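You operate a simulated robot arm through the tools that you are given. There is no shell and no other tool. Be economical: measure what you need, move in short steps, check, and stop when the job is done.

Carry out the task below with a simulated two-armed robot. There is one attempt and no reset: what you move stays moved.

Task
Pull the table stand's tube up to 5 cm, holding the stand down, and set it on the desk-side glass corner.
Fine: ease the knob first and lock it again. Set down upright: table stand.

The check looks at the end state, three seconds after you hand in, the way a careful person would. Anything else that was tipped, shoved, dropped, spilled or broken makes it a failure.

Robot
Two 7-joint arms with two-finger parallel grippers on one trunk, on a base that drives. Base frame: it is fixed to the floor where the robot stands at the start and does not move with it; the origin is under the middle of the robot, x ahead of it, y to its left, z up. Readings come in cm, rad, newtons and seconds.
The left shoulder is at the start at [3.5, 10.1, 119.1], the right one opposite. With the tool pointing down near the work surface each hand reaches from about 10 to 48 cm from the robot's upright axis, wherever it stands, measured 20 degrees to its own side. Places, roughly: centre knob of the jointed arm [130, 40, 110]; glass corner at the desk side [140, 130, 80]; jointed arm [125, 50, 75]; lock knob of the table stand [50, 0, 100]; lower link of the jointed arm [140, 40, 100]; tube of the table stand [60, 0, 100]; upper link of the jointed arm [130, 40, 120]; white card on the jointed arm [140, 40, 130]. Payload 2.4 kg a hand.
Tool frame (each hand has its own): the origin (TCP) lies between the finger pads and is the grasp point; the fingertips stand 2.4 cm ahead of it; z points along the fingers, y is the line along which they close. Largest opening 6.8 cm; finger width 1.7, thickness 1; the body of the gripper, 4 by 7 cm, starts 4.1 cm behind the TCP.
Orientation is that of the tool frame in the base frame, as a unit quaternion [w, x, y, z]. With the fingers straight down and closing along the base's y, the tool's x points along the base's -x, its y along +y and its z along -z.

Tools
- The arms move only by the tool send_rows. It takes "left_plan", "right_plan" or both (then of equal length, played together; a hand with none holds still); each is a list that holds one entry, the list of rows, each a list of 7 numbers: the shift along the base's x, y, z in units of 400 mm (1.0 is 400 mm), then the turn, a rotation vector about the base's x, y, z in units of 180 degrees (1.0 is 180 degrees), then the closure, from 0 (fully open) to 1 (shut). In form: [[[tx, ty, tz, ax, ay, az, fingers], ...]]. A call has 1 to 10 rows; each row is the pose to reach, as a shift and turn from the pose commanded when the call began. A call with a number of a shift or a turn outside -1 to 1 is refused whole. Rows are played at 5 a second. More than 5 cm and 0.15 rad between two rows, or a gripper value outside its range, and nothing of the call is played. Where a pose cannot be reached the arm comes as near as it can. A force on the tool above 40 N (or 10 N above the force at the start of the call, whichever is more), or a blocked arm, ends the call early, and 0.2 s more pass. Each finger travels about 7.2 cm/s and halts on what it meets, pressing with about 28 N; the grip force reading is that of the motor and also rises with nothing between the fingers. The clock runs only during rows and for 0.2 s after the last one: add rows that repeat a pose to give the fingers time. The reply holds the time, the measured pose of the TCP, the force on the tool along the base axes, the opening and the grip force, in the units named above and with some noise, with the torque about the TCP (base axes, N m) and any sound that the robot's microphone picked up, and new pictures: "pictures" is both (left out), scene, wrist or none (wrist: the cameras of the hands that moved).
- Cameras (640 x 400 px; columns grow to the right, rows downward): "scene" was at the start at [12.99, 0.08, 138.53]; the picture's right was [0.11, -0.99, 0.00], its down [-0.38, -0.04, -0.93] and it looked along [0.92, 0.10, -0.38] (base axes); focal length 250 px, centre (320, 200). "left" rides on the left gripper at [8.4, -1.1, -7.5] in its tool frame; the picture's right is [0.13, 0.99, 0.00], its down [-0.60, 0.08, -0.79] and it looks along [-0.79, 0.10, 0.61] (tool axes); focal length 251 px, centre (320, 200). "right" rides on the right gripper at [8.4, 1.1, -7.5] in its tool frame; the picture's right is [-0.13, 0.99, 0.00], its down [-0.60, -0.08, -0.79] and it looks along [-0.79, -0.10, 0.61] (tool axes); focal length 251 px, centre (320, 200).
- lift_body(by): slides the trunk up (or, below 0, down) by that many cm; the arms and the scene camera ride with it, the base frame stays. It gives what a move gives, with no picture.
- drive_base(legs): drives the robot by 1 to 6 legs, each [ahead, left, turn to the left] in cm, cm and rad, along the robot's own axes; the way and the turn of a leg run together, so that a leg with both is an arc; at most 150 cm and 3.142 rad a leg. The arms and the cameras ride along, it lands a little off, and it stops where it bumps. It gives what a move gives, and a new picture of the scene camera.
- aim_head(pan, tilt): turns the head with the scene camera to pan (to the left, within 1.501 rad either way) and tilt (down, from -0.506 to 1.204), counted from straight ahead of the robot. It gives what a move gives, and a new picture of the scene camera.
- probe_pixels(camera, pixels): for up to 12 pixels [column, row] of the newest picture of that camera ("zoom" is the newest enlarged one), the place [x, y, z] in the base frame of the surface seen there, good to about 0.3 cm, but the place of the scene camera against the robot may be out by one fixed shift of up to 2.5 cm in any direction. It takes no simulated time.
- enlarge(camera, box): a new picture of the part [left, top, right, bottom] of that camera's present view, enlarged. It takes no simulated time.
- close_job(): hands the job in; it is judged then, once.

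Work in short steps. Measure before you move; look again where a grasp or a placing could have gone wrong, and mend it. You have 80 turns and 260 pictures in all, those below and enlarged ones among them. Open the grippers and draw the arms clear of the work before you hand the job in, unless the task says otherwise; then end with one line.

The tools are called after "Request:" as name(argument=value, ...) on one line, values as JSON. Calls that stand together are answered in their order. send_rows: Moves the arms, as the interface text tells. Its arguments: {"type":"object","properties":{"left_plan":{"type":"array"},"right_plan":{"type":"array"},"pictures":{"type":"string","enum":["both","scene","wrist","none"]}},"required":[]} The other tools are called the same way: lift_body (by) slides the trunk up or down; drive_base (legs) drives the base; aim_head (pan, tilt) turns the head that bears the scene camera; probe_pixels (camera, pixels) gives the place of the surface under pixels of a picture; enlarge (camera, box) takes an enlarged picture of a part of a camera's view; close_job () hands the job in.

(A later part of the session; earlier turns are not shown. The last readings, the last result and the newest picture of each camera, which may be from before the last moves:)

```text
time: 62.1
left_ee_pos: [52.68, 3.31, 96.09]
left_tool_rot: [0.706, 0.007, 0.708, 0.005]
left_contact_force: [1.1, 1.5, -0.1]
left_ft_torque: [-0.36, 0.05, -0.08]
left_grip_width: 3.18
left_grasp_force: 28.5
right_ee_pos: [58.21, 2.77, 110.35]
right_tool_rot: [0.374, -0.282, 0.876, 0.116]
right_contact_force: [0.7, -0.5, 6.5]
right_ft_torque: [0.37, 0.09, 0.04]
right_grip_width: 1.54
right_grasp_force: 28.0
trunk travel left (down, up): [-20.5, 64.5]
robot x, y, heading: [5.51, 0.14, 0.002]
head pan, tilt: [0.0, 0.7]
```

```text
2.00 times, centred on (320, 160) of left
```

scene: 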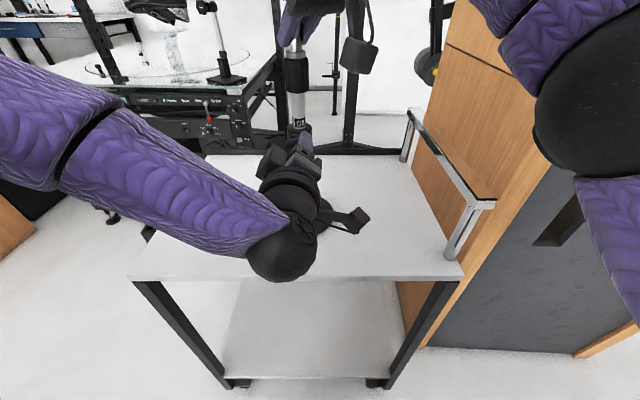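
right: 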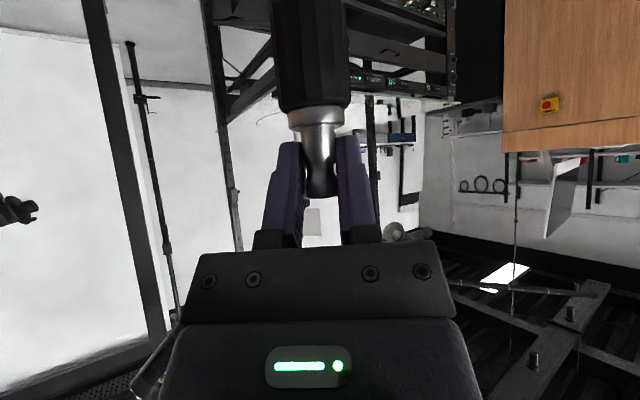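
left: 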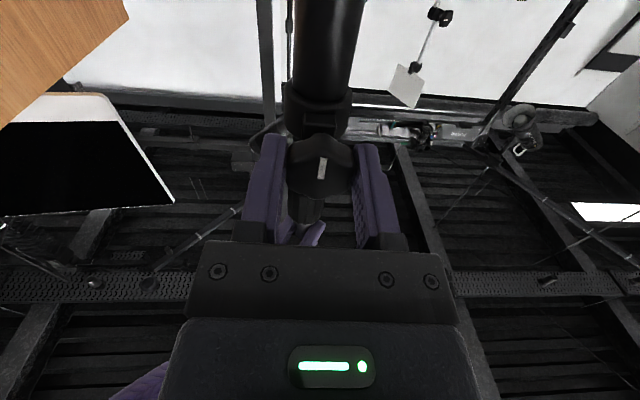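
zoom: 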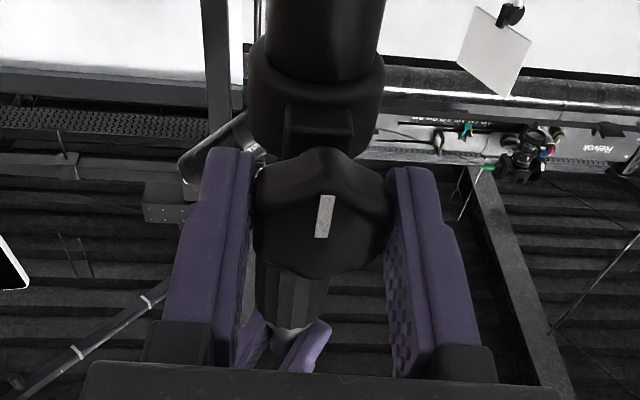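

Torque −0.36 N m resists now: it is biting, at about the original mark position. Tighten a little more (13°).

Request:
send_rows(left_plan=[[[0, 0, 0, 0.025, 0, 0, 1], [0, 0, 0, 0.05, 0, 0, 1], [0, 0, 0, 0.075, 0, 0, 1], [0, 0, 0, 0.075, 0, 0, 1]]], pictures="wrist")

Request:
enlarge(camera="left", box=[200, 60, 440, 260])

```text
time: 63.1
left_ee_pos: [52.78, 3.39, 96.27]
left_tool_rot: [0.701, 0.091, 0.702, 0.088]
left_contact_force: [2.0, -5.9, 2.3]
left_ft_torque: [-0.47, -0.03, -0.27]
left_grip_width: 3.12
left_grasp_force: 27.7
right_ee_pos: [58.29, 2.65, 110.34]
right_tool_rot: [0.374, -0.282, 0.876, 0.117]
right_contact_force: [-0.4, 6.0, 4.2]
right_ft_torque: [0.52, 0.12, 0.02]
right_grip_width: 1.53
right_grasp_force: 28.0
trunk travel left (down, up): [-20.5, 64.5]
robot x, y, heading: [5.68, -0.05, -0.003]
head pan, tilt: [0.0, 0.7]
```

left: 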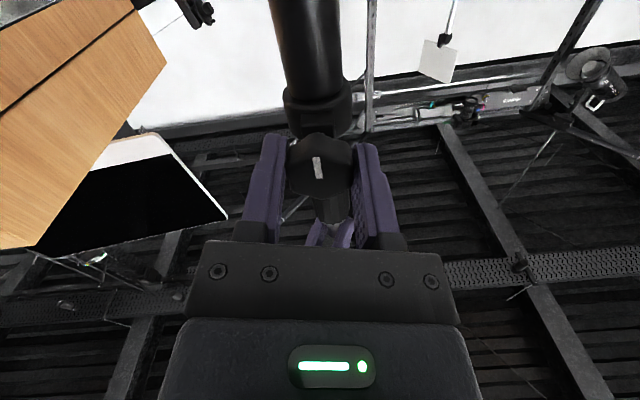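

```text
2.00 times, centred on (320, 160) of left
```

zoom: 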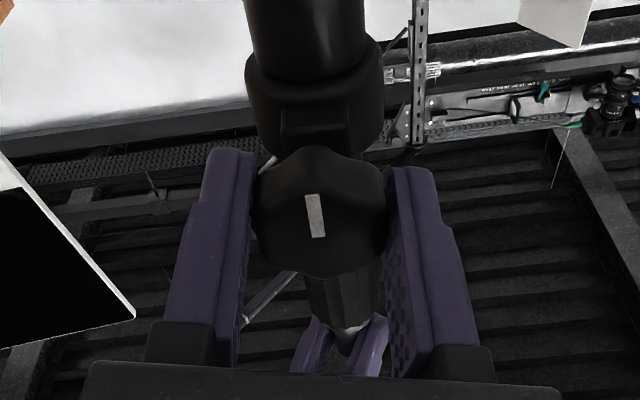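

The pads slipped slightly on the knob at 0.47 N m: it's tight. Now release the tube: open the right hand and retreat it along its axis while the left still steadies the stand.

Request:
send_rows(left_plan=[[[0, 0, 0, 0, 0, 0, 1], [0, 0, 0, 0, 0, 0, 1], [0, 0, 0, 0, 0, 0, 1], [0, 0, 0, 0, 0, 0, 1], [0, 0, 0, 0, 0, 0, 1], [0, 0, 0, 0, 0, 0, 1], [0, 0, 0, 0, 0, 0, 1]]], right_plan=[[[0, 0, 0, 0, 0, 0, 0.5], [0, 0, 0, 0, 0, 0, 0], [0, 0, 0, 0, 0, 0, 0], [0, 0, 0, 0, 0, 0, 0], [-0.04, -0.027, 0.05, 0, 0, 0, 0], [-0.08, -0.055, 0.1, 0, 0, 0, 0], [-0.12, -0.08, 0.14, 0, 0, 0, 0]]], pictures="scene")

Request:
enlarge(camera="scene", box=[280, 80, 320, 140])

```text
time: 64.7
left_ee_pos: [52.66, 3.47, 96.21]
left_tool_rot: [0.701, 0.089, 0.702, 0.087]
left_contact_force: [1.4, 0.9, 5.3]
left_ft_torque: [-0.2, 0.06, 0.07]
left_grip_width: 3.09
left_grasp_force: 27.5
right_ee_pos: [53.22, -0.33, 115.92]
right_tool_rot: [0.375, -0.281, 0.876, 0.115]
right_contact_force: [-0.2, -0.3, -0.5]
right_ft_torque: [0.0, -0.01, -0.03]
right_grip_width: 6.8
right_grasp_force: 0.0
trunk travel left (down, up): [-20.5, 64.5]
robot x, y, heading: [6.27, 0.19, 0.006]
head pan, tilt: [0.0, 0.7]
```

scene: 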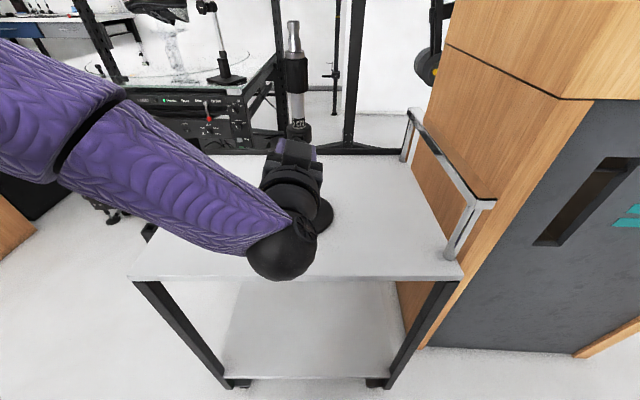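

```text
6.67 times, centred on (300, 110) of scene
```

zoom: 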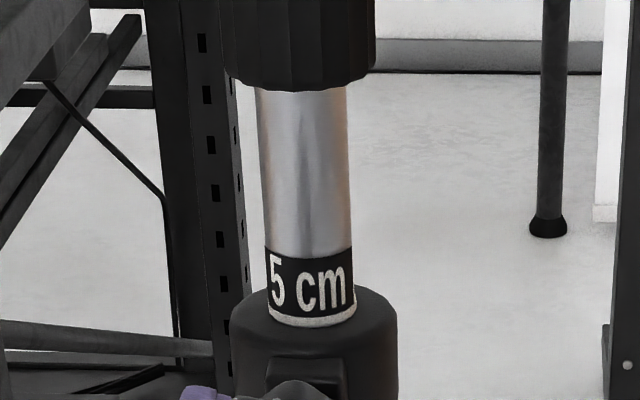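

The 5 cm ring stays at the collar with the tube free: locked. Open the left hand, back it off the knob, unroll it, and draw the right arm back to its side.

Request:
send_rows(left_plan=[[[0, 0, 0, 0, 0, 0, 0.5], [0, 0, 0, 0, 0, 0, 0], [0, 0, 0, 0, 0, 0, 0], [-0.05, 0, 0, 0, 0, 0, 0], [-0.1, 0, 0, -0.04, 0, 0, 0], [-0.16, -0.005, 0, -0.08, 0, 0, 0], [-0.16, -0.005, 0, -0.08, 0, 0, 0]]], right_plan=[[[-0.05, -0.06, 0, 0, 0, 0, 0], [-0.1, -0.12, 0, 0, 0, 0, 0], [-0.15, -0.18, 0, 0, 0, 0, 0], [-0.2, -0.24, 0, 0, 0, -0.04, 0], [-0.25, -0.3, 0, 0, 0, -0.08, 0], [-0.3, -0.36, 0, 0, 0, -0.12, 0], [-0.33, -0.4, 0, 0, 0, -0.16, 0]]], pictures="both")

Request:
lift_body(by=-5)

```text
time: 66.3
left_ee_pos: [46.33, 3.26, 96.36]
left_tool_rot: [0.707, 0.001, 0.708, -0.002]
left_contact_force: [0.3, 0.0, -0.4]
left_ft_torque: [-0.02, 0.02, 0.06]
left_grip_width: 6.82
left_grasp_force: 0.1
right_ee_pos: [40.24, -16.43, 115.97]
right_tool_rot: [0.39, -0.054, 0.919, 0.019]
right_contact_force: [0.1, -0.1, 0.4]
right_ft_torque: [-0.01, 0.04, 0.0]
right_grip_width: 6.79
right_grasp_force: 0.0
trunk travel left (down, up): [-20.5, 64.5]
robot x, y, heading: [5.73, -0.05, -0.001]
head pan, tilt: [0.0, 0.7]
```

scene: 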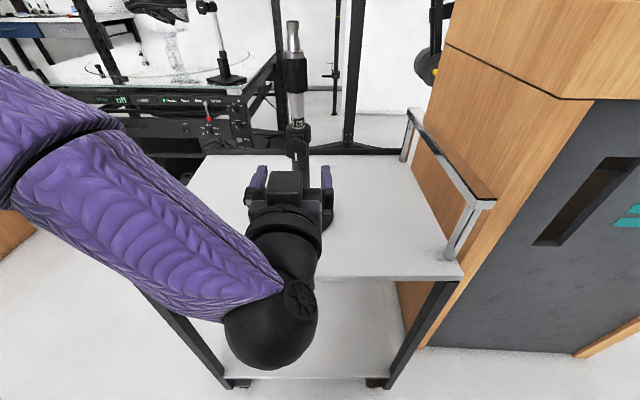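
right: 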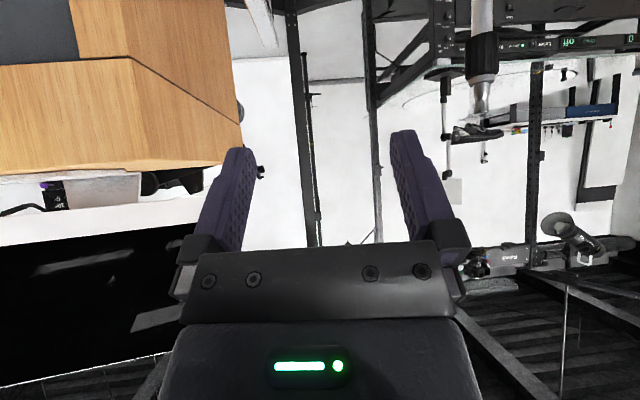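
left: 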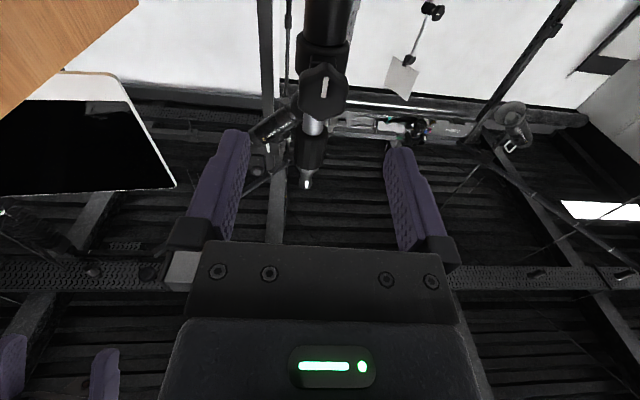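

```text
time: 67.2
left_ee_pos: [46.48, 3.18, 91.25]
left_tool_rot: [0.707, 0.002, 0.708, -0.002]
left_contact_force: [-1.0, -0.9, -0.5]
left_ft_torque: [0.01, 0.0, -0.02]
left_grip_width: 6.81
left_grasp_force: 0.0
right_ee_pos: [40.16, -16.5, 110.92]
right_tool_rot: [0.391, -0.055, 0.919, 0.019]
right_contact_force: [-0.1, 0.0, -0.1]
right_ft_torque: [-0.01, 0.0, -0.08]
right_grip_width: 6.83
right_grasp_force: 0.0
trunk travel left (down, up): [-15.5, 69.5]
robot x, y, heading: [5.71, 0.46, 0.001]
head pan, tilt: [0.0, 0.7]
```

Left is level at z 91.3, under the knob. Advance toward the outer tube, 8 cm first, lowering 0.4.

Request:
send_rows(left_plan=[[[0.05, 0, -0.005, 0, 0, 0, 0], [0.1, 0, -0.01, 0, 0, 0, 0], [0.15, 0, -0.01, 0, 0, 0, 0], [0.2, 0, -0.01, 0, 0, 0, 0]]], pictures="both")

Request:
enlarge(camera="left", box=[200, 0, 440, 200])

Request:
probe_pixels(camera="left", pixels=[[325, 70], [300, 70], [315, 70], [335, 70], [325, 110], [325, 40]])

```text
time: 68.2
left_ee_pos: [54.45, 3.11, 90.81]
left_tool_rot: [0.706, 0.002, 0.708, -0.002]
left_contact_force: [0.2, 0.0, -0.4]
left_ft_torque: [-0.03, -0.02, 0.02]
left_grip_width: 6.78
left_grasp_force: 0.0
right_ee_pos: [40.2, -16.64, 110.95]
right_tool_rot: [0.391, -0.055, 0.918, 0.019]
right_contact_force: [0.9, -0.5, -0.5]
right_ft_torque: [-0.02, -0.01, 0.01]
right_grip_width: 6.8
right_grasp_force: 0.0
trunk travel left (down, up): [-15.5, 69.5]
robot x, y, heading: [5.92, 0.01, 0.005]
head pan, tilt: [0.0, 0.7]
```

scene: 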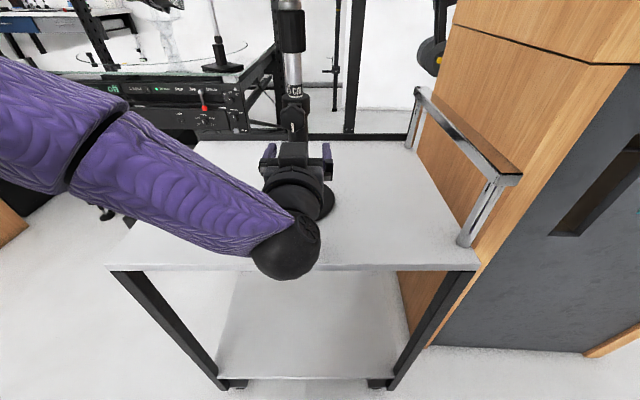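
left: 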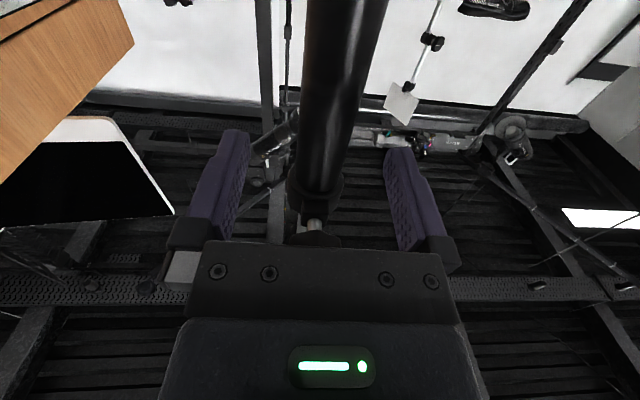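

```text
2.00 times, centred on (320, 100) of left
```

zoom: 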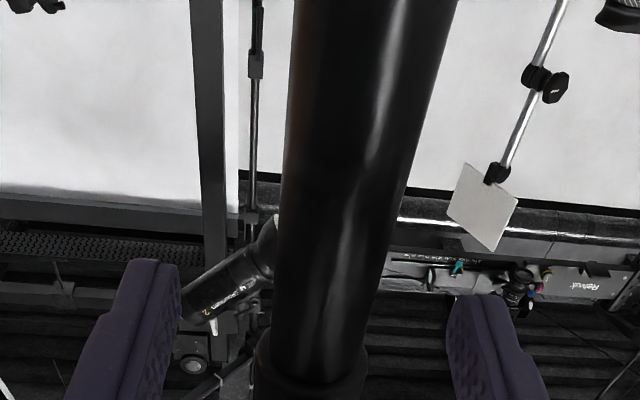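

```text
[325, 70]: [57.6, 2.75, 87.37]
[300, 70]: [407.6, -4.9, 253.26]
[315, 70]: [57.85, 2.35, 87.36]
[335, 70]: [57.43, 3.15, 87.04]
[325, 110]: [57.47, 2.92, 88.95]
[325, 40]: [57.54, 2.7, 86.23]
```

Tube front is at x≈57.5, y≈3.0. Advance 4 cm more, and close on the outer tube.

Request:
send_rows(left_plan=[[[0.05, 0, 0, 0, 0, 0, 0], [0.1, 0, 0, 0, 0, 0, 0], [0.1, 0, 0, 0, 0, 0, 0.3], [0.1, 0, 0, 0, 0, 0, 0.6], [0.1, 0, 0, 0, 0, 0, 1], [0.1, 0, 0, 0, 0, 0, 1], [0.1, 0, 0, 0, 0, 0, 1]]], pictures="both")

```text
time: 69.8
left_ee_pos: [58.64, 3.2, 90.84]
left_tool_rot: [0.706, 0.001, 0.708, -0.001]
left_contact_force: [0.2, 0.0, -0.2]
left_ft_torque: [0.0, 0.03, -0.01]
left_grip_width: 3.06
left_grasp_force: 27.9
right_ee_pos: [40.31, -16.5, 110.96]
right_tool_rot: [0.39, -0.054, 0.919, 0.019]
right_contact_force: [0.6, 0.0, -0.1]
right_ft_torque: [-0.05, -0.01, 0.04]
right_grip_width: 6.8
right_grasp_force: 0.0
trunk travel left (down, up): [-15.5, 69.5]
robot x, y, heading: [5.8, 0.26, -0.001]
head pan, tilt: [0.0, 0.7]
```

scene: 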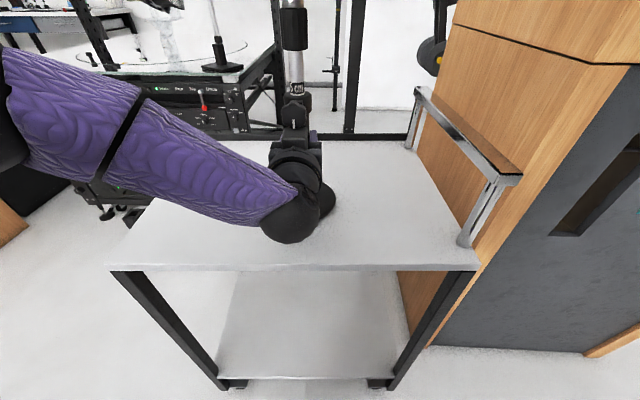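
left: 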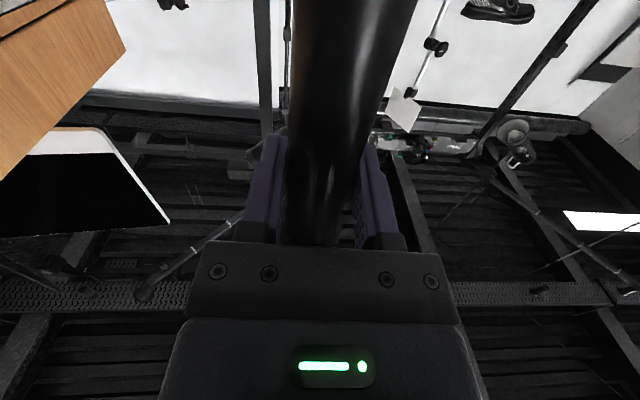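

Outer tube gripped (3.06 cm, no side load). Lift with the trunk: 3 cm first to read the weight.

Request:
lift_body(by=3)

Request:
enlarge(camera="left", box=[160, 0, 480, 240])

```text
time: 70.5
left_ee_pos: [58.46, 3.14, 93.83]
left_tool_rot: [0.706, 0.001, 0.708, -0.001]
left_contact_force: [-0.3, -0.3, -7.0]
left_ft_torque: [0.03, 0.03, -0.01]
left_grip_width: 3.07
left_grasp_force: 27.8
right_ee_pos: [40.23, -16.48, 113.93]
right_tool_rot: [0.39, -0.055, 0.919, 0.02]
right_contact_force: [-1.4, -0.2, -0.9]
right_ft_torque: [-0.02, -0.03, 0.01]
right_grip_width: 6.82
right_grasp_force: 0.0
trunk travel left (down, up): [-18.5, 66.5]
robot x, y, heading: [5.68, 0.63, -0.003]
head pan, tilt: [0.0, 0.7]
```

```text
1.67 times, centred on (320, 120) of left
```

zoom: 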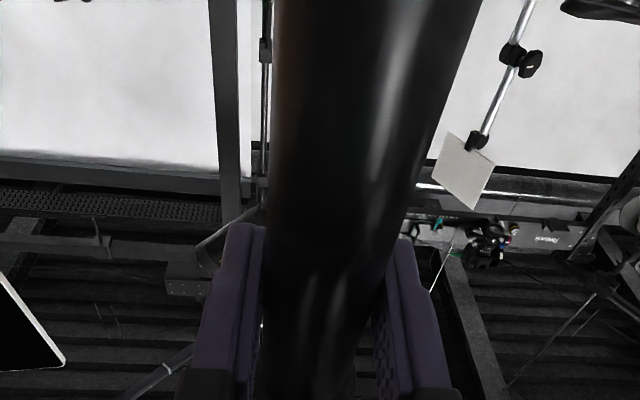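

It weighs 7 N and hangs steady. Raise 12 cm more and back off 32 cm, then look left.

Request:
lift_body(by=12)

Request:
drive_base(legs=[[-36, 0, 0]])

Request:
aim_head(pan=0.8, tilt=0.45)

Request:
aim_head(pan=1.45, tilt=0.6)

```text
time: 72.0
left_ee_pos: [58.36, 3.17, 105.83]
left_tool_rot: [0.706, 0.001, 0.708, -0.001]
left_contact_force: [-0.1, -0.6, -6.3]
left_ft_torque: [0.0, 0.04, 0.01]
left_grip_width: 3.05
left_grasp_force: 28.2
right_ee_pos: [40.34, -16.55, 125.82]
right_tool_rot: [0.39, -0.056, 0.919, 0.02]
right_contact_force: [-0.3, -0.4, -0.3]
right_ft_torque: [0.0, -0.01, -0.01]
right_grip_width: 6.79
right_grasp_force: 0.0
trunk travel left (down, up): [-30.5, 54.5]
robot x, y, heading: [5.91, 0.17, -0.001]
head pan, tilt: [0.0, 0.7]
```

```text
time: 74.4
left_ee_pos: [20.77, 3.46, 105.61]
left_tool_rot: [0.706, -0.002, 0.708, 0.002]
left_contact_force: [0.0, 0.4, -6.5]
left_ft_torque: [0.0, 0.04, 0.01]
left_grip_width: 3.06
left_grasp_force: 28.1
right_ee_pos: [2.91, -16.28, 125.98]
right_tool_rot: [0.392, -0.059, 0.918, 0.021]
right_contact_force: [-0.5, 0.8, 0.3]
right_ft_torque: [0.01, -0.01, 0.01]
right_grip_width: 6.8
right_grasp_force: 0.1
trunk travel left (down, up): [-30.5, 54.5]
robot x, y, heading: [-32.01, 0.01, 0.007]
head pan, tilt: [0.0, 0.7]
```

scene: 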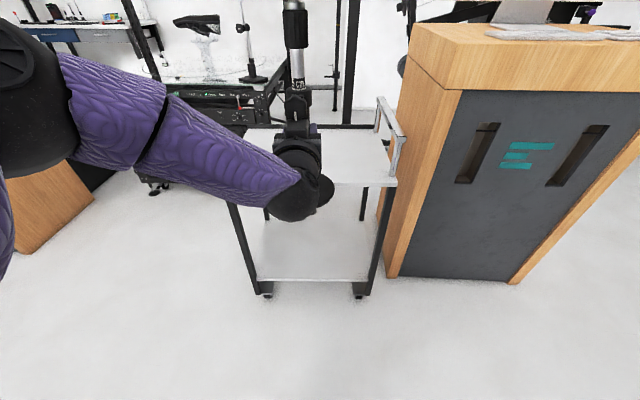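

```text
time: 75.5
left_ee_pos: [20.8, 3.4, 105.69]
left_tool_rot: [0.706, -0.001, 0.708, 0.002]
left_contact_force: [-0.7, -0.9, -6.5]
left_ft_torque: [0.0, 0.01, 0.01]
left_grip_width: 3.06
left_grasp_force: 28.0
right_ee_pos: [2.82, -16.36, 125.97]
right_tool_rot: [0.391, -0.059, 0.918, 0.021]
right_contact_force: [-0.1, 0.4, -0.2]
right_ft_torque: [-0.01, -0.02, 0.01]
right_grip_width: 6.8
right_grasp_force: 0.0
trunk travel left (down, up): [-30.5, 54.5]
robot x, y, heading: [-31.28, -0.33, 0.012]
head pan, tilt: [0.799, 0.45]
```

scene: 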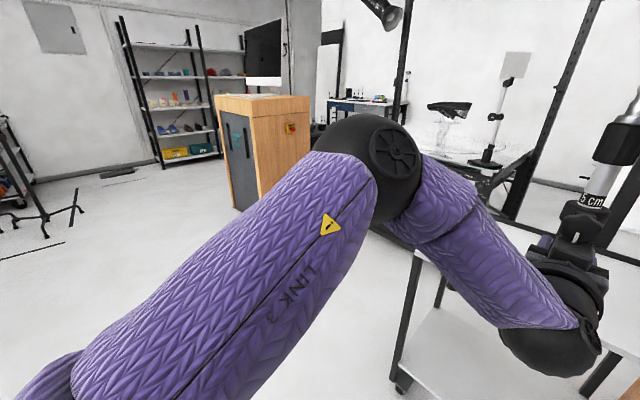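

```text
time: 76.6
left_ee_pos: [20.7, 3.62, 105.73]
left_tool_rot: [0.705, -0.002, 0.709, 0.002]
left_contact_force: [0.1, -0.4, -6.0]
left_ft_torque: [-0.01, 0.0, -0.02]
left_grip_width: 3.06
left_grasp_force: 28.1
right_ee_pos: [2.84, -16.39, 125.92]
right_tool_rot: [0.391, -0.059, 0.918, 0.021]
right_contact_force: [-0.5, -1.1, -0.1]
right_ft_torque: [-0.04, 0.01, 0.02]
right_grip_width: 6.81
right_grasp_force: 0.0
trunk travel left (down, up): [-30.5, 54.5]
robot x, y, heading: [-31.75, -0.09, 0.011]
head pan, tilt: [1.45, 0.6]
```

scene: 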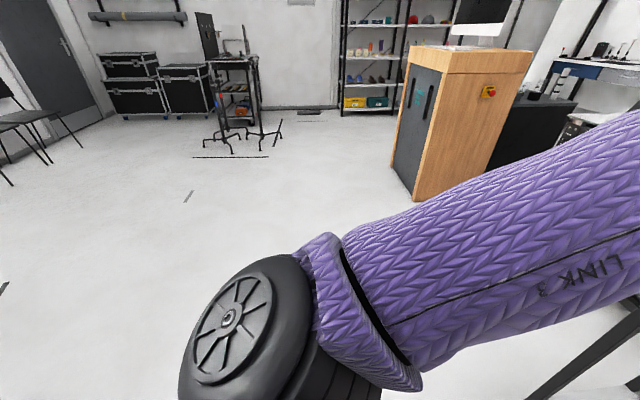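

There's a wooden desk with a monitor on the left; probe its corners to plan the drive.

Request:
probe_pixels(camera="scene", pixels=[[413, 200], [393, 150], [448, 70], [408, 50], [530, 50], [490, 165], [575, 100], [250, 350], [330, 260]])

```text
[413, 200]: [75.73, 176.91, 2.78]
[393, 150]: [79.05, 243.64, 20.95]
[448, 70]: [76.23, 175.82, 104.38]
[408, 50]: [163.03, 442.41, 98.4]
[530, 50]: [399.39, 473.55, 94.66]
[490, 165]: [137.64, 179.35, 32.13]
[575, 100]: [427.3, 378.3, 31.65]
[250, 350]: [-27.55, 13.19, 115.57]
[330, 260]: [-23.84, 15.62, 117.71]
```

Desk's side face is at y≈177 for x>75. I check how far the left elbow sticks out.

Request:
aim_head(pan=0.55, tilt=0.5)

Request:
probe_pixels(camera="scene", pixels=[[290, 140], [250, 150], [220, 170], [260, 250], [310, 180], [100, 380], [160, 300]])

```text
time: 77.8
left_ee_pos: [20.84, 3.44, 105.73]
left_tool_rot: [0.706, -0.002, 0.708, 0.002]
left_contact_force: [-0.4, 1.4, -7.2]
left_ft_torque: [0.02, -0.04, 0.02]
left_grip_width: 3.07
left_grasp_force: 27.8
right_ee_pos: [2.84, -16.33, 125.86]
right_tool_rot: [0.39, -0.059, 0.919, 0.022]
right_contact_force: [0.1, 0.0, 0.3]
right_ft_torque: [-0.03, -0.01, 0.0]
right_grip_width: 6.79
right_grasp_force: 0.1
trunk travel left (down, up): [-30.5, 54.5]
robot x, y, heading: [-31.68, 0.17, 0.012]
head pan, tilt: [0.55, 0.499]
```

scene: 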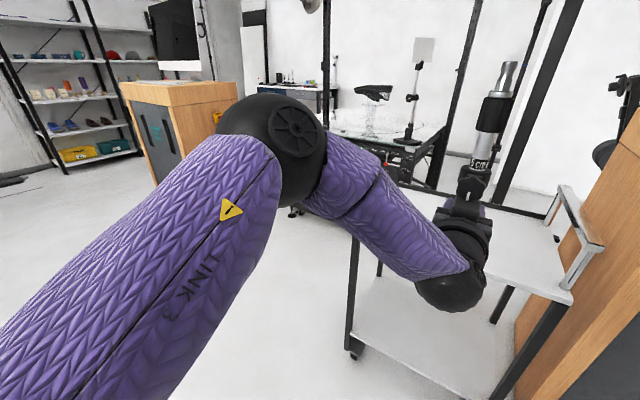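

```text
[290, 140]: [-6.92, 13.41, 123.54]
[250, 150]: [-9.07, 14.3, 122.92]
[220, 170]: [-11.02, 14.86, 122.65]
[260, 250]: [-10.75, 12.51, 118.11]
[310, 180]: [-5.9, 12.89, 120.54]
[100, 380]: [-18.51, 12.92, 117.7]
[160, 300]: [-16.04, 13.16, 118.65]
```

Elbow stays within ~20 cm of the centre line: lots of room. Drive 119 left, then 95 ahead, correcting heading.

Request:
drive_base(legs=[[0, 118, -0.012], [95, 0, 0]])

Request:
aim_head(pan=0.0, tilt=0.6)

```text
time: 88.3
left_ee_pos: [117.02, 119.68, 105.69]
left_tool_rot: [0.706, -0.002, 0.708, 0.002]
left_contact_force: [-0.1, -0.5, -6.7]
left_ft_torque: [-0.01, 0.01, 0.02]
left_grip_width: 3.08
left_grasp_force: 27.4
right_ee_pos: [99.06, 99.88, 125.85]
right_tool_rot: [0.391, -0.059, 0.918, 0.021]
right_contact_force: [0.2, -0.7, -0.1]
right_ft_torque: [0.01, 0.0, 0.04]
right_grip_width: 6.83
right_grasp_force: 0.0
trunk travel left (down, up): [-30.5, 54.5]
robot x, y, heading: [64.39, 115.9, 0.011]
head pan, tilt: [0.55, 0.499]
```

scene: 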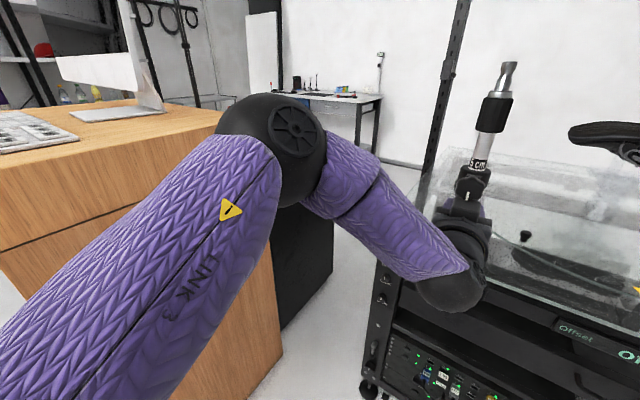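

```text
time: 89.3
left_ee_pos: [116.92, 119.66, 105.91]
left_tool_rot: [0.706, -0.002, 0.709, 0.002]
left_contact_force: [0.3, 0.4, -6.9]
left_ft_torque: [0.03, 0.01, -0.01]
left_grip_width: 3.06
left_grasp_force: 27.8
right_ee_pos: [99.07, 99.69, 125.94]
right_tool_rot: [0.391, -0.06, 0.918, 0.022]
right_contact_force: [0.1, -0.3, -0.3]
right_ft_torque: [-0.02, 0.01, -0.02]
right_grip_width: 6.81
right_grasp_force: 0.0
trunk travel left (down, up): [-30.5, 54.5]
robot x, y, heading: [64.48, 116.0, 0.01]
head pan, tilt: [0.0, 0.6]
```

scene: 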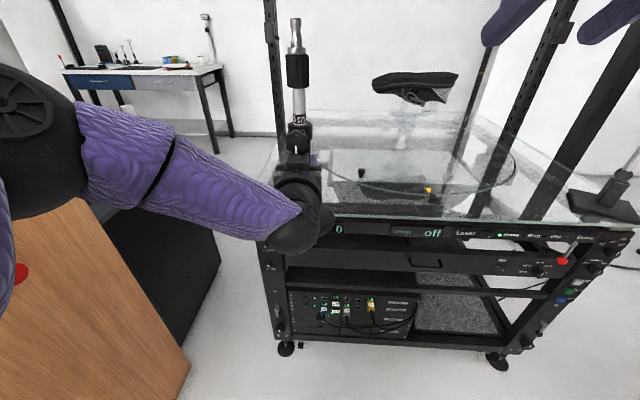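

The corner lies behind the held stand at about (270,235). Probe glass points around it.

Request:
probe_pixels(camera="scene", pixels=[[268, 232], [266, 245], [345, 215], [420, 222], [275, 150], [350, 185], [330, 165], [362, 172], [300, 255], [285, 345], [262, 225], [400, 215]])

Request:
enlarge(camera="scene", box=[220, 110, 460, 260])

Request:
enlarge(camera="left", box=[0, 0, 640, 400])

```text
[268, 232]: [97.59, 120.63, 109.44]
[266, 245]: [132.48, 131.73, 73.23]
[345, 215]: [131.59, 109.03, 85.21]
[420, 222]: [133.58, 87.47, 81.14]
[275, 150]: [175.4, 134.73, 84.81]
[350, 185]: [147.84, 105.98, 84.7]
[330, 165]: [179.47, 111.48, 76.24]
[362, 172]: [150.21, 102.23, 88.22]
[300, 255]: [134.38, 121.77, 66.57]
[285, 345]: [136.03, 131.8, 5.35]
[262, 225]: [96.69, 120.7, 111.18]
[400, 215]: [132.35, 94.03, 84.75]
```

```text
2.67 times, centred on (340, 185) of scene
```

zoom: 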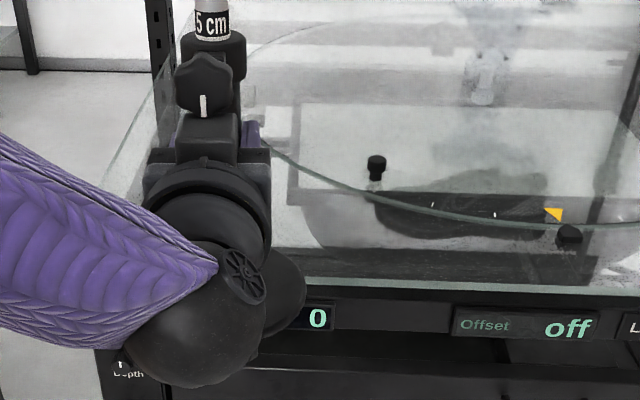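

```text
1.00 times, centred on (320, 200) of left (not enlarged: the box is as wide or as high as the picture)
```

zoom: 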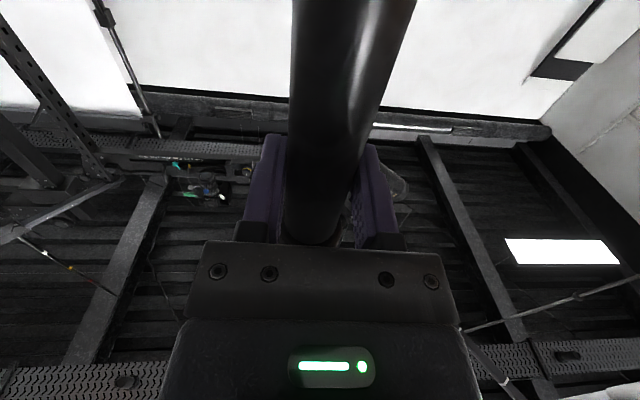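

The glass near edge is x≈131.6 and left edge y≈134 by the scene camera (which may be off by ~1 cm). I tilt the right hand down to look at the glass with its wrist camera for a better measure.

Request:
send_rows(right_plan=[[[0, 0.0, 0.02, 0, 0.042, 0, 0], [0, 0.0, 0.05, 0, 0.084, 0, 0], [0, 0.0, 0.08, 0, 0.126, 0, 0], [0, 0.0, 0.1, 0, 0.168, 0, 0], [0, 0.0, 0.1, 0, 0.21, 0, 0], [0, 0, 0.1, 0, 0.25, 0, 0]]], pictures="wrist")

```text
time: 90.7
left_ee_pos: [116.95, 119.67, 105.79]
left_tool_rot: [0.706, -0.003, 0.709, 0.003]
left_contact_force: [-0.1, 0.9, -6.1]
left_ft_torque: [0.02, 0.0, -0.04]
left_grip_width: 3.07
left_grasp_force: 28.5
right_ee_pos: [98.17, 99.0, 127.09]
right_tool_rot: [0.042, -0.048, 0.997, 0.041]
right_contact_force: [-0.4, 0.5, 0.6]
right_ft_torque: [0.01, 0.0, 0.03]
right_grip_width: 6.82
right_grasp_force: 0.0
right hand out of reach, approached as far as the arm can: row 5, 6
trunk travel left (down, up): [-30.5, 54.5]
robot x, y, heading: [64.25, 115.91, 0.012]
head pan, tilt: [0.0, 0.6]
```

right: 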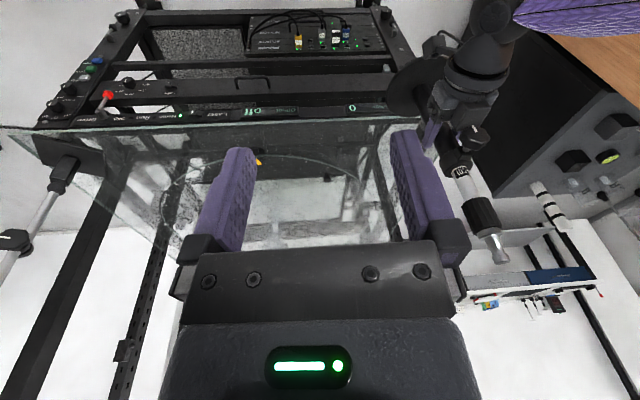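

The right camera sees the glass; its corner is near (420,120). Probe edge points.

Request:
probe_pixels(camera="right", pixels=[[330, 121], [380, 118], [300, 128], [300, 140], [385, 130], [405, 118], [415, 118], [380, 125], [330, 128], [345, 165], [365, 190], [250, 155]])

Request:
enlarge(camera="right", box=[280, 80, 440, 200])

```text
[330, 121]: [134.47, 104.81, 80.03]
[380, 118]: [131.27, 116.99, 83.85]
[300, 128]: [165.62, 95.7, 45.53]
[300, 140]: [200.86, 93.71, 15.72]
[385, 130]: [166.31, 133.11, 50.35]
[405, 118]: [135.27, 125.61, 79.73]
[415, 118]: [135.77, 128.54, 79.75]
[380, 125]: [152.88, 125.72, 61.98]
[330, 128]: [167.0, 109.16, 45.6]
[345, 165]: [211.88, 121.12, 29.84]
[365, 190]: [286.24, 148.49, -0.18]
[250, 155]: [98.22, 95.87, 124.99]
```

```text
3.33 times, centred on (360, 140) of right
```

zoom: 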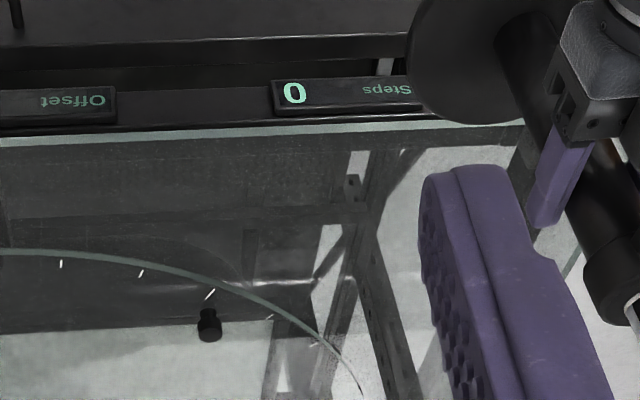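

The wrist camera gives near edge x≈131.3, z≈84, with the left edge ≥134 and the ring far from the corner. Target stand axis (140, 126): drive 6.3 left, 23 ahead, at 9 cm clearance.

Request:
drive_base(legs=[[0, 6.3, -0.011], [23, 0, 0]])

Request:
probe_pixels(camera="scene", pixels=[[345, 290], [400, 300], [260, 200], [350, 250]])

Request:
send_rows(right_plan=[[[0, -0.1, 0, 0, 0, 0, 0], [0, -0.1, 0, 0, 0, 0, 0]]], pictures="wrist")

```text
time: 93.0
left_ee_pos: [140.04, 125.54, 105.79]
left_tool_rot: [0.706, 0.001, 0.708, 0.0]
left_contact_force: [-0.3, -0.3, -7.2]
left_ft_torque: [0.01, 0.05, 0.0]
left_grip_width: 3.08
left_grasp_force: 28.0
right_ee_pos: [121.17, 105.05, 127.1]
right_tool_rot: [0.042, -0.044, 0.997, 0.041]
right_contact_force: [0.2, 0.3, -0.4]
right_ft_torque: [0.0, 0.01, 0.03]
right_grip_width: 6.8
right_grasp_force: 0.0
trunk travel left (down, up): [-30.5, 54.5]
robot x, y, heading: [87.53, 122.06, -0.002]
head pan, tilt: [0.0, 0.6]
```

scene: 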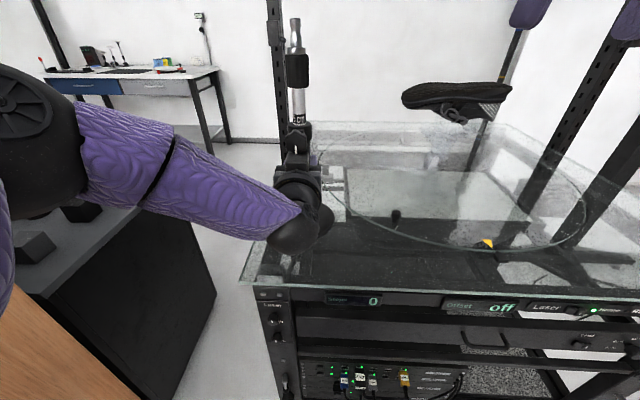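

```text
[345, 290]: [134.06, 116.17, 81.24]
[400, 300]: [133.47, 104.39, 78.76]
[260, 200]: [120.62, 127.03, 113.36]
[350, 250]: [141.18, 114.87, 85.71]
```

```text
time: 93.6
left_ee_pos: [139.96, 125.73, 105.66]
left_tool_rot: [0.706, 0.0, 0.709, 0.001]
left_contact_force: [0.1, 0.6, -6.6]
left_ft_torque: [-0.01, 0.04, 0.02]
left_grip_width: 3.08
left_grasp_force: 27.7
right_ee_pos: [120.86, 101.25, 126.3]
right_tool_rot: [0.043, -0.044, 0.997, 0.041]
right_contact_force: [0.4, 0.1, -0.1]
right_ft_torque: [-0.01, 0.01, 0.01]
right_grip_width: 6.83
right_grasp_force: 0.1
right hand out of reach, approached as far as the arm can: row 1, 2
trunk travel left (down, up): [-30.5, 54.5]
robot x, y, heading: [87.12, 121.87, 0.002]
head pan, tilt: [0.0, 0.6]
```

right: 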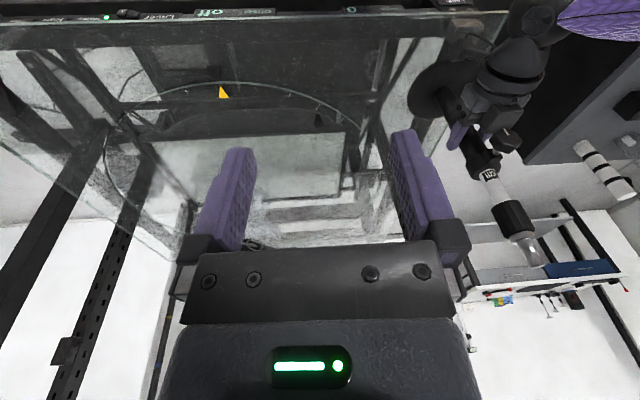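

The near-left corner shows in the scene picture near (241,284). Probe it and the left edge.

Request:
probe_pixels(camera="scene", pixels=[[242, 281], [246, 275], [252, 262], [260, 250], [270, 270], [263, 244]])

Request:
enlarge(camera="scene", box=[220, 200, 360, 300])

```text
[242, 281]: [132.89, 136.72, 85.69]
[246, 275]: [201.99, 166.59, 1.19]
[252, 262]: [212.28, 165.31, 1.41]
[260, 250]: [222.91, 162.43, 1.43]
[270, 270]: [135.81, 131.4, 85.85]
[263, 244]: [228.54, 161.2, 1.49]
```

```text
4.00 times, centred on (290, 250) of scene
```

zoom: 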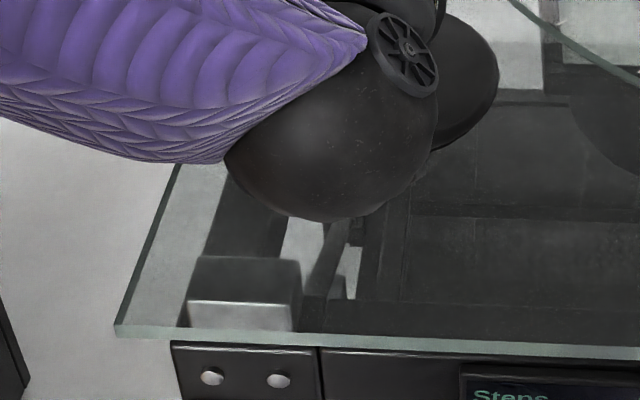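

Corner is about (131.5, 137, 84.7). Shift the stand 2 cm more toward the corner side (y≈127.8), then lower by trunk 7 cm.

Request:
send_rows(left_plan=[[[0, 0.02, 0, 0, 0, 0, 1], [0, 0.04, 0, 0, 0, 0, 1], [0, 0.053, 0, 0, 0, 0, 1], [0, 0.053, 0, 0, 0, 0, 1]]], pictures="none")

Request:
lift_body(by=-7)

Request:
enlarge(camera="scene", box=[200, 60, 420, 300])

Request:
enlarge(camera="right", box=[360, 0, 600, 160])

```text
time: 94.6
left_ee_pos: [139.96, 127.41, 105.92]
left_tool_rot: [0.705, -0.001, 0.709, 0.001]
left_contact_force: [0.7, 0.2, -7.2]
left_ft_torque: [-0.03, 0.02, 0.0]
left_grip_width: 3.06
left_grasp_force: 27.9
left hand out of reach, approached as far as the arm can: row 3, 4
right_ee_pos: [120.7, 101.27, 126.18]
right_tool_rot: [0.043, -0.044, 0.997, 0.041]
right_contact_force: [-0.1, -0.7, 0.3]
right_ft_torque: [-0.01, -0.01, 0.02]
right_grip_width: 6.8
right_grasp_force: 0.0
trunk travel left (down, up): [-30.5, 54.5]
robot x, y, heading: [87.43, 122.01, 0.005]
head pan, tilt: [0.0, 0.6]
```

```text
time: 95.7
left_ee_pos: [139.97, 127.51, 99.01]
left_tool_rot: [0.706, 0.0, 0.708, 0.0]
left_contact_force: [-0.3, 0.0, -6.4]
left_ft_torque: [-0.02, 0.06, 0.01]
left_grip_width: 3.03
left_grasp_force: 28.1
right_ee_pos: [121.94, 101.44, 118.46]
right_tool_rot: [0.027, -0.044, 0.998, 0.042]
right_contact_force: [-0.6, 0.3, -0.4]
right_ft_torque: [0.01, -0.01, -0.03]
right_grip_width: 6.79
right_grasp_force: 0.0
trunk travel left (down, up): [-23.5, 61.5]
robot x, y, heading: [87.26, 121.87, 0.005]
head pan, tilt: [0.0, 0.6]
```

```text
1.67 times, centred on (310, 180) of scene
```

zoom: 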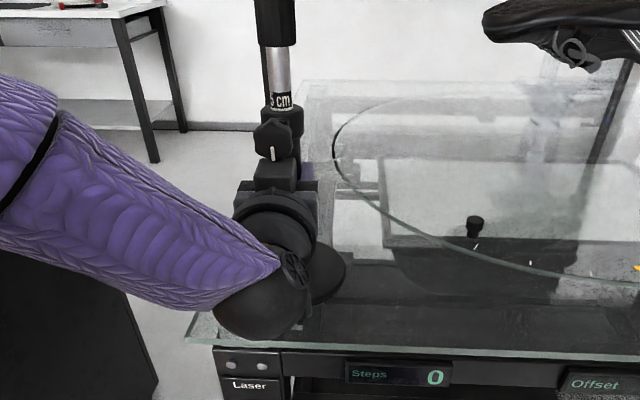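

```text
2.50 times, centred on (480, 80) of right
```

zoom: 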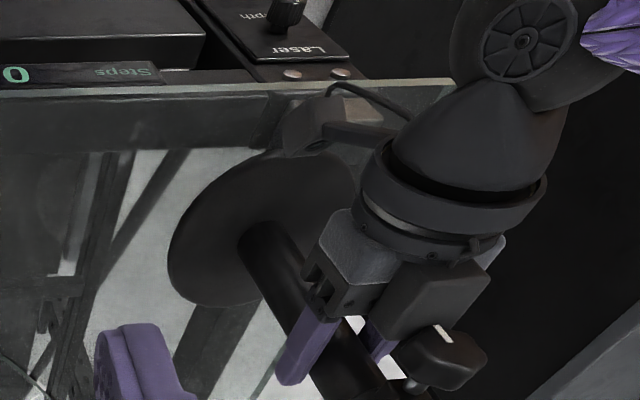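

Clear view: base is hovering ~2 cm above the glass within the corner. Lower in small steps, watching the force.

Request:
lift_body(by=-1.2)

Request:
lift_body(by=-0.4)

```text
time: 96.3
left_ee_pos: [139.93, 127.51, 97.88]
left_tool_rot: [0.706, 0.0, 0.708, 0.001]
left_contact_force: [0.8, -0.1, -6.4]
left_ft_torque: [0.0, 0.01, 0.0]
left_grip_width: 3.04
left_grasp_force: 27.4
right_ee_pos: [122.29, 101.37, 116.98]
right_tool_rot: [0.023, -0.044, 0.998, 0.042]
right_contact_force: [0.1, 1.0, 0.8]
right_ft_torque: [0.01, 0.01, 0.0]
right_grip_width: 6.8
right_grasp_force: 0.0
trunk travel left (down, up): [-22.3, 62.7]
robot x, y, heading: [87.13, 122.67, 0.002]
head pan, tilt: [0.0, 0.6]
```

```text
time: 96.8
left_ee_pos: [139.88, 127.43, 97.18]
left_tool_rot: [0.706, 0.0, 0.708, 0.001]
left_contact_force: [-0.6, -0.7, -6.0]
left_ft_torque: [0.02, 0.09, 0.01]
left_grip_width: 3.06
left_grasp_force: 27.8
right_ee_pos: [122.26, 101.53, 116.43]
right_tool_rot: [0.02, -0.044, 0.998, 0.042]
right_contact_force: [-1.1, 0.8, -0.5]
right_ft_torque: [0.03, 0.0, 0.04]
right_grip_width: 6.81
right_grasp_force: 0.1
trunk travel left (down, up): [-21.9, 63.1]
robot x, y, heading: [87.57, 122.46, 0.007]
head pan, tilt: [0.0, 0.6]
```

Still hanging (−6 N). Continue in 0.3 cm steps.

Request:
lift_body(by=-0.3)

Request:
enlarge(camera="right", box=[360, 0, 600, 160])

```text
time: 97.3
left_ee_pos: [139.97, 127.5, 97.1]
left_tool_rot: [0.707, 0.0, 0.707, 0.0]
left_contact_force: [1.8, 1.0, 0.4]
left_ft_torque: [-0.04, -0.64, -0.02]
left_grip_width: 3.05
left_grasp_force: 28.1
right_ee_pos: [122.34, 101.36, 116.05]
right_tool_rot: [0.019, -0.044, 0.998, 0.041]
right_contact_force: [0.0, 0.5, -0.7]
right_ft_torque: [0.04, -0.05, 0.01]
right_grip_width: 6.79
right_grasp_force: 0.0
trunk travel left (down, up): [-21.6, 63.4]
robot x, y, heading: [87.24, 122.27, -0.001]
head pan, tilt: [0.0, 0.6]
```

```text
2.50 times, centred on (480, 80) of right
```

zoom: 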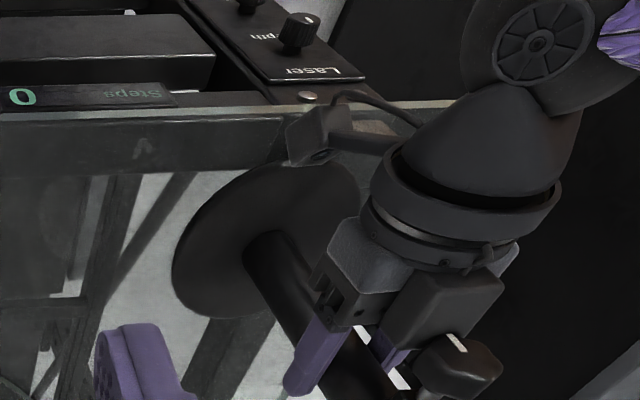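

It touched (force from −6 to 0.4 N), slight edge torque. Lower 0.2 cm more to seat it flat.

Request:
lift_body(by=-0.15)

```text
time: 97.8
left_ee_pos: [139.73, 127.4, 97.18]
left_tool_rot: [0.708, 0.0, 0.706, 0.0]
left_contact_force: [-0.8, 1.6, 11.0]
left_ft_torque: [0.14, -1.02, 0.03]
left_grip_width: 3.06
left_grasp_force: 28.3
right_ee_pos: [122.31, 101.41, 115.93]
right_tool_rot: [0.019, -0.044, 0.998, 0.043]
right_contact_force: [-0.2, -0.3, 0.5]
right_ft_torque: [-0.01, 0.0, 0.0]
right_grip_width: 6.8
right_grasp_force: 0.1
trunk travel left (down, up): [-21.4, 63.5]
robot x, y, heading: [87.43, 122.36, 0.0]
head pan, tilt: [0.0, 0.6]
```

Now pressing 11 N with the far edge touching first; ease back up 0.15 and pitch the hand up by ~0.5° to seat the base flat.

Request:
lift_body(by=0.15)

Request:
send_rows(left_plan=[[[0, 0, 0, 0, -0.0015, 0, 1], [0, 0, 0, 0, -0.003, 0, 1], [0, 0, 0, 0, -0.003, 0, 1]]], pictures="none")

```text
time: 98.3
left_ee_pos: [139.8, 127.49, 97.08]
left_tool_rot: [0.706, 0.0, 0.708, 0.001]
left_contact_force: [-0.4, 0.9, 5.8]
left_ft_torque: [0.11, -0.8, 0.08]
left_grip_width: 3.05
left_grasp_force: 28.3
right_ee_pos: [122.37, 101.41, 116.0]
right_tool_rot: [0.019, -0.043, 0.998, 0.042]
right_contact_force: [-0.4, -0.1, 0.2]
right_ft_torque: [-0.01, -0.04, 0.02]
right_grip_width: 6.81
right_grasp_force: 0.0
trunk travel left (down, up): [-21.6, 63.4]
robot x, y, heading: [87.06, 122.34, -0.003]
head pan, tilt: [0.0, 0.6]
```

```text
time: 99.1
left_ee_pos: [139.8, 127.49, 97.01]
left_tool_rot: [0.707, -0.001, 0.707, 0.001]
left_contact_force: [-2.9, -1.3, -0.5]
left_ft_torque: [-0.09, -0.02, 0.0]
left_grip_width: 3.06
left_grasp_force: 28.3
right_ee_pos: [122.43, 101.33, 115.96]
right_tool_rot: [0.018, -0.043, 0.998, 0.042]
right_contact_force: [-0.1, -1.1, 0.5]
right_ft_torque: [-0.01, -0.01, 0.0]
right_grip_width: 6.8
right_grasp_force: 0.0
trunk travel left (down, up): [-21.6, 63.4]
robot x, y, heading: [87.19, 121.95, 0.004]
head pan, tilt: [0.0, 0.6]
```

The torque is gone and the force near zero: the base is flat on the glass. Open the left hand slowly.

Request:
send_rows(left_plan=[[[0, 0, 0, 0, 0, 0, 0.5], [0, 0, 0, 0, 0, 0, 0.3], [0, 0, 0, 0, 0, 0, 0], [0, 0, 0, 0, 0, 0, 0], [0, 0, 0, 0, 0, 0, 0]]], pictures="both")

Request:
enlarge(camera="scene", box=[200, 60, 420, 300])

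```text
time: 100.3
left_ee_pos: [139.87, 127.5, 97.12]
left_tool_rot: [0.709, 0.0, 0.705, 0.001]
left_contact_force: [0.2, -1.0, -5.2]
left_ft_torque: [-0.07, -0.15, -0.02]
left_grip_width: 6.81
left_grasp_force: 0.2
right_ee_pos: [122.54, 101.42, 115.99]
right_tool_rot: [0.018, -0.044, 0.998, 0.042]
right_contact_force: [-0.2, -0.2, 0.2]
right_ft_torque: [0.0, 0.02, -0.01]
right_grip_width: 6.8
right_grasp_force: 0.1
trunk travel left (down, up): [-21.6, 63.4]
robot x, y, heading: [87.27, 122.16, 0.003]
head pan, tilt: [0.0, 0.6]
```

scene: 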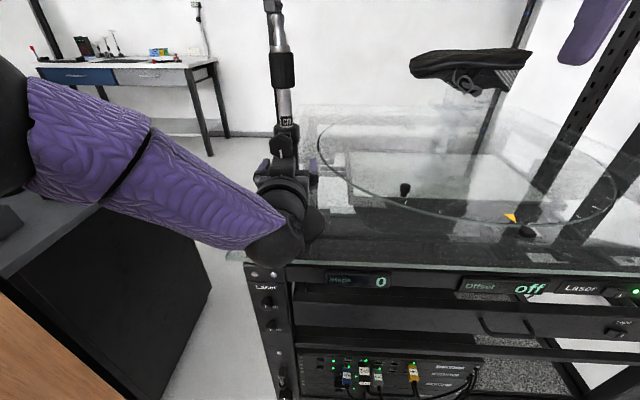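
left: 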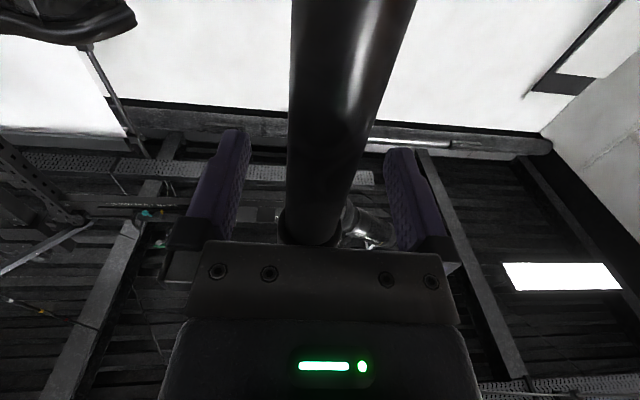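

```text
1.67 times, centred on (310, 180) of scene
```

zoom: 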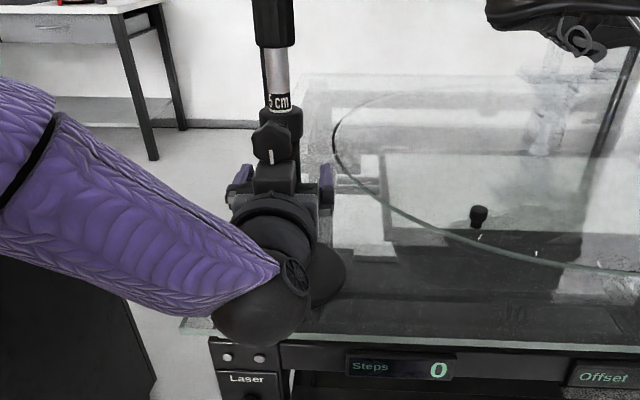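

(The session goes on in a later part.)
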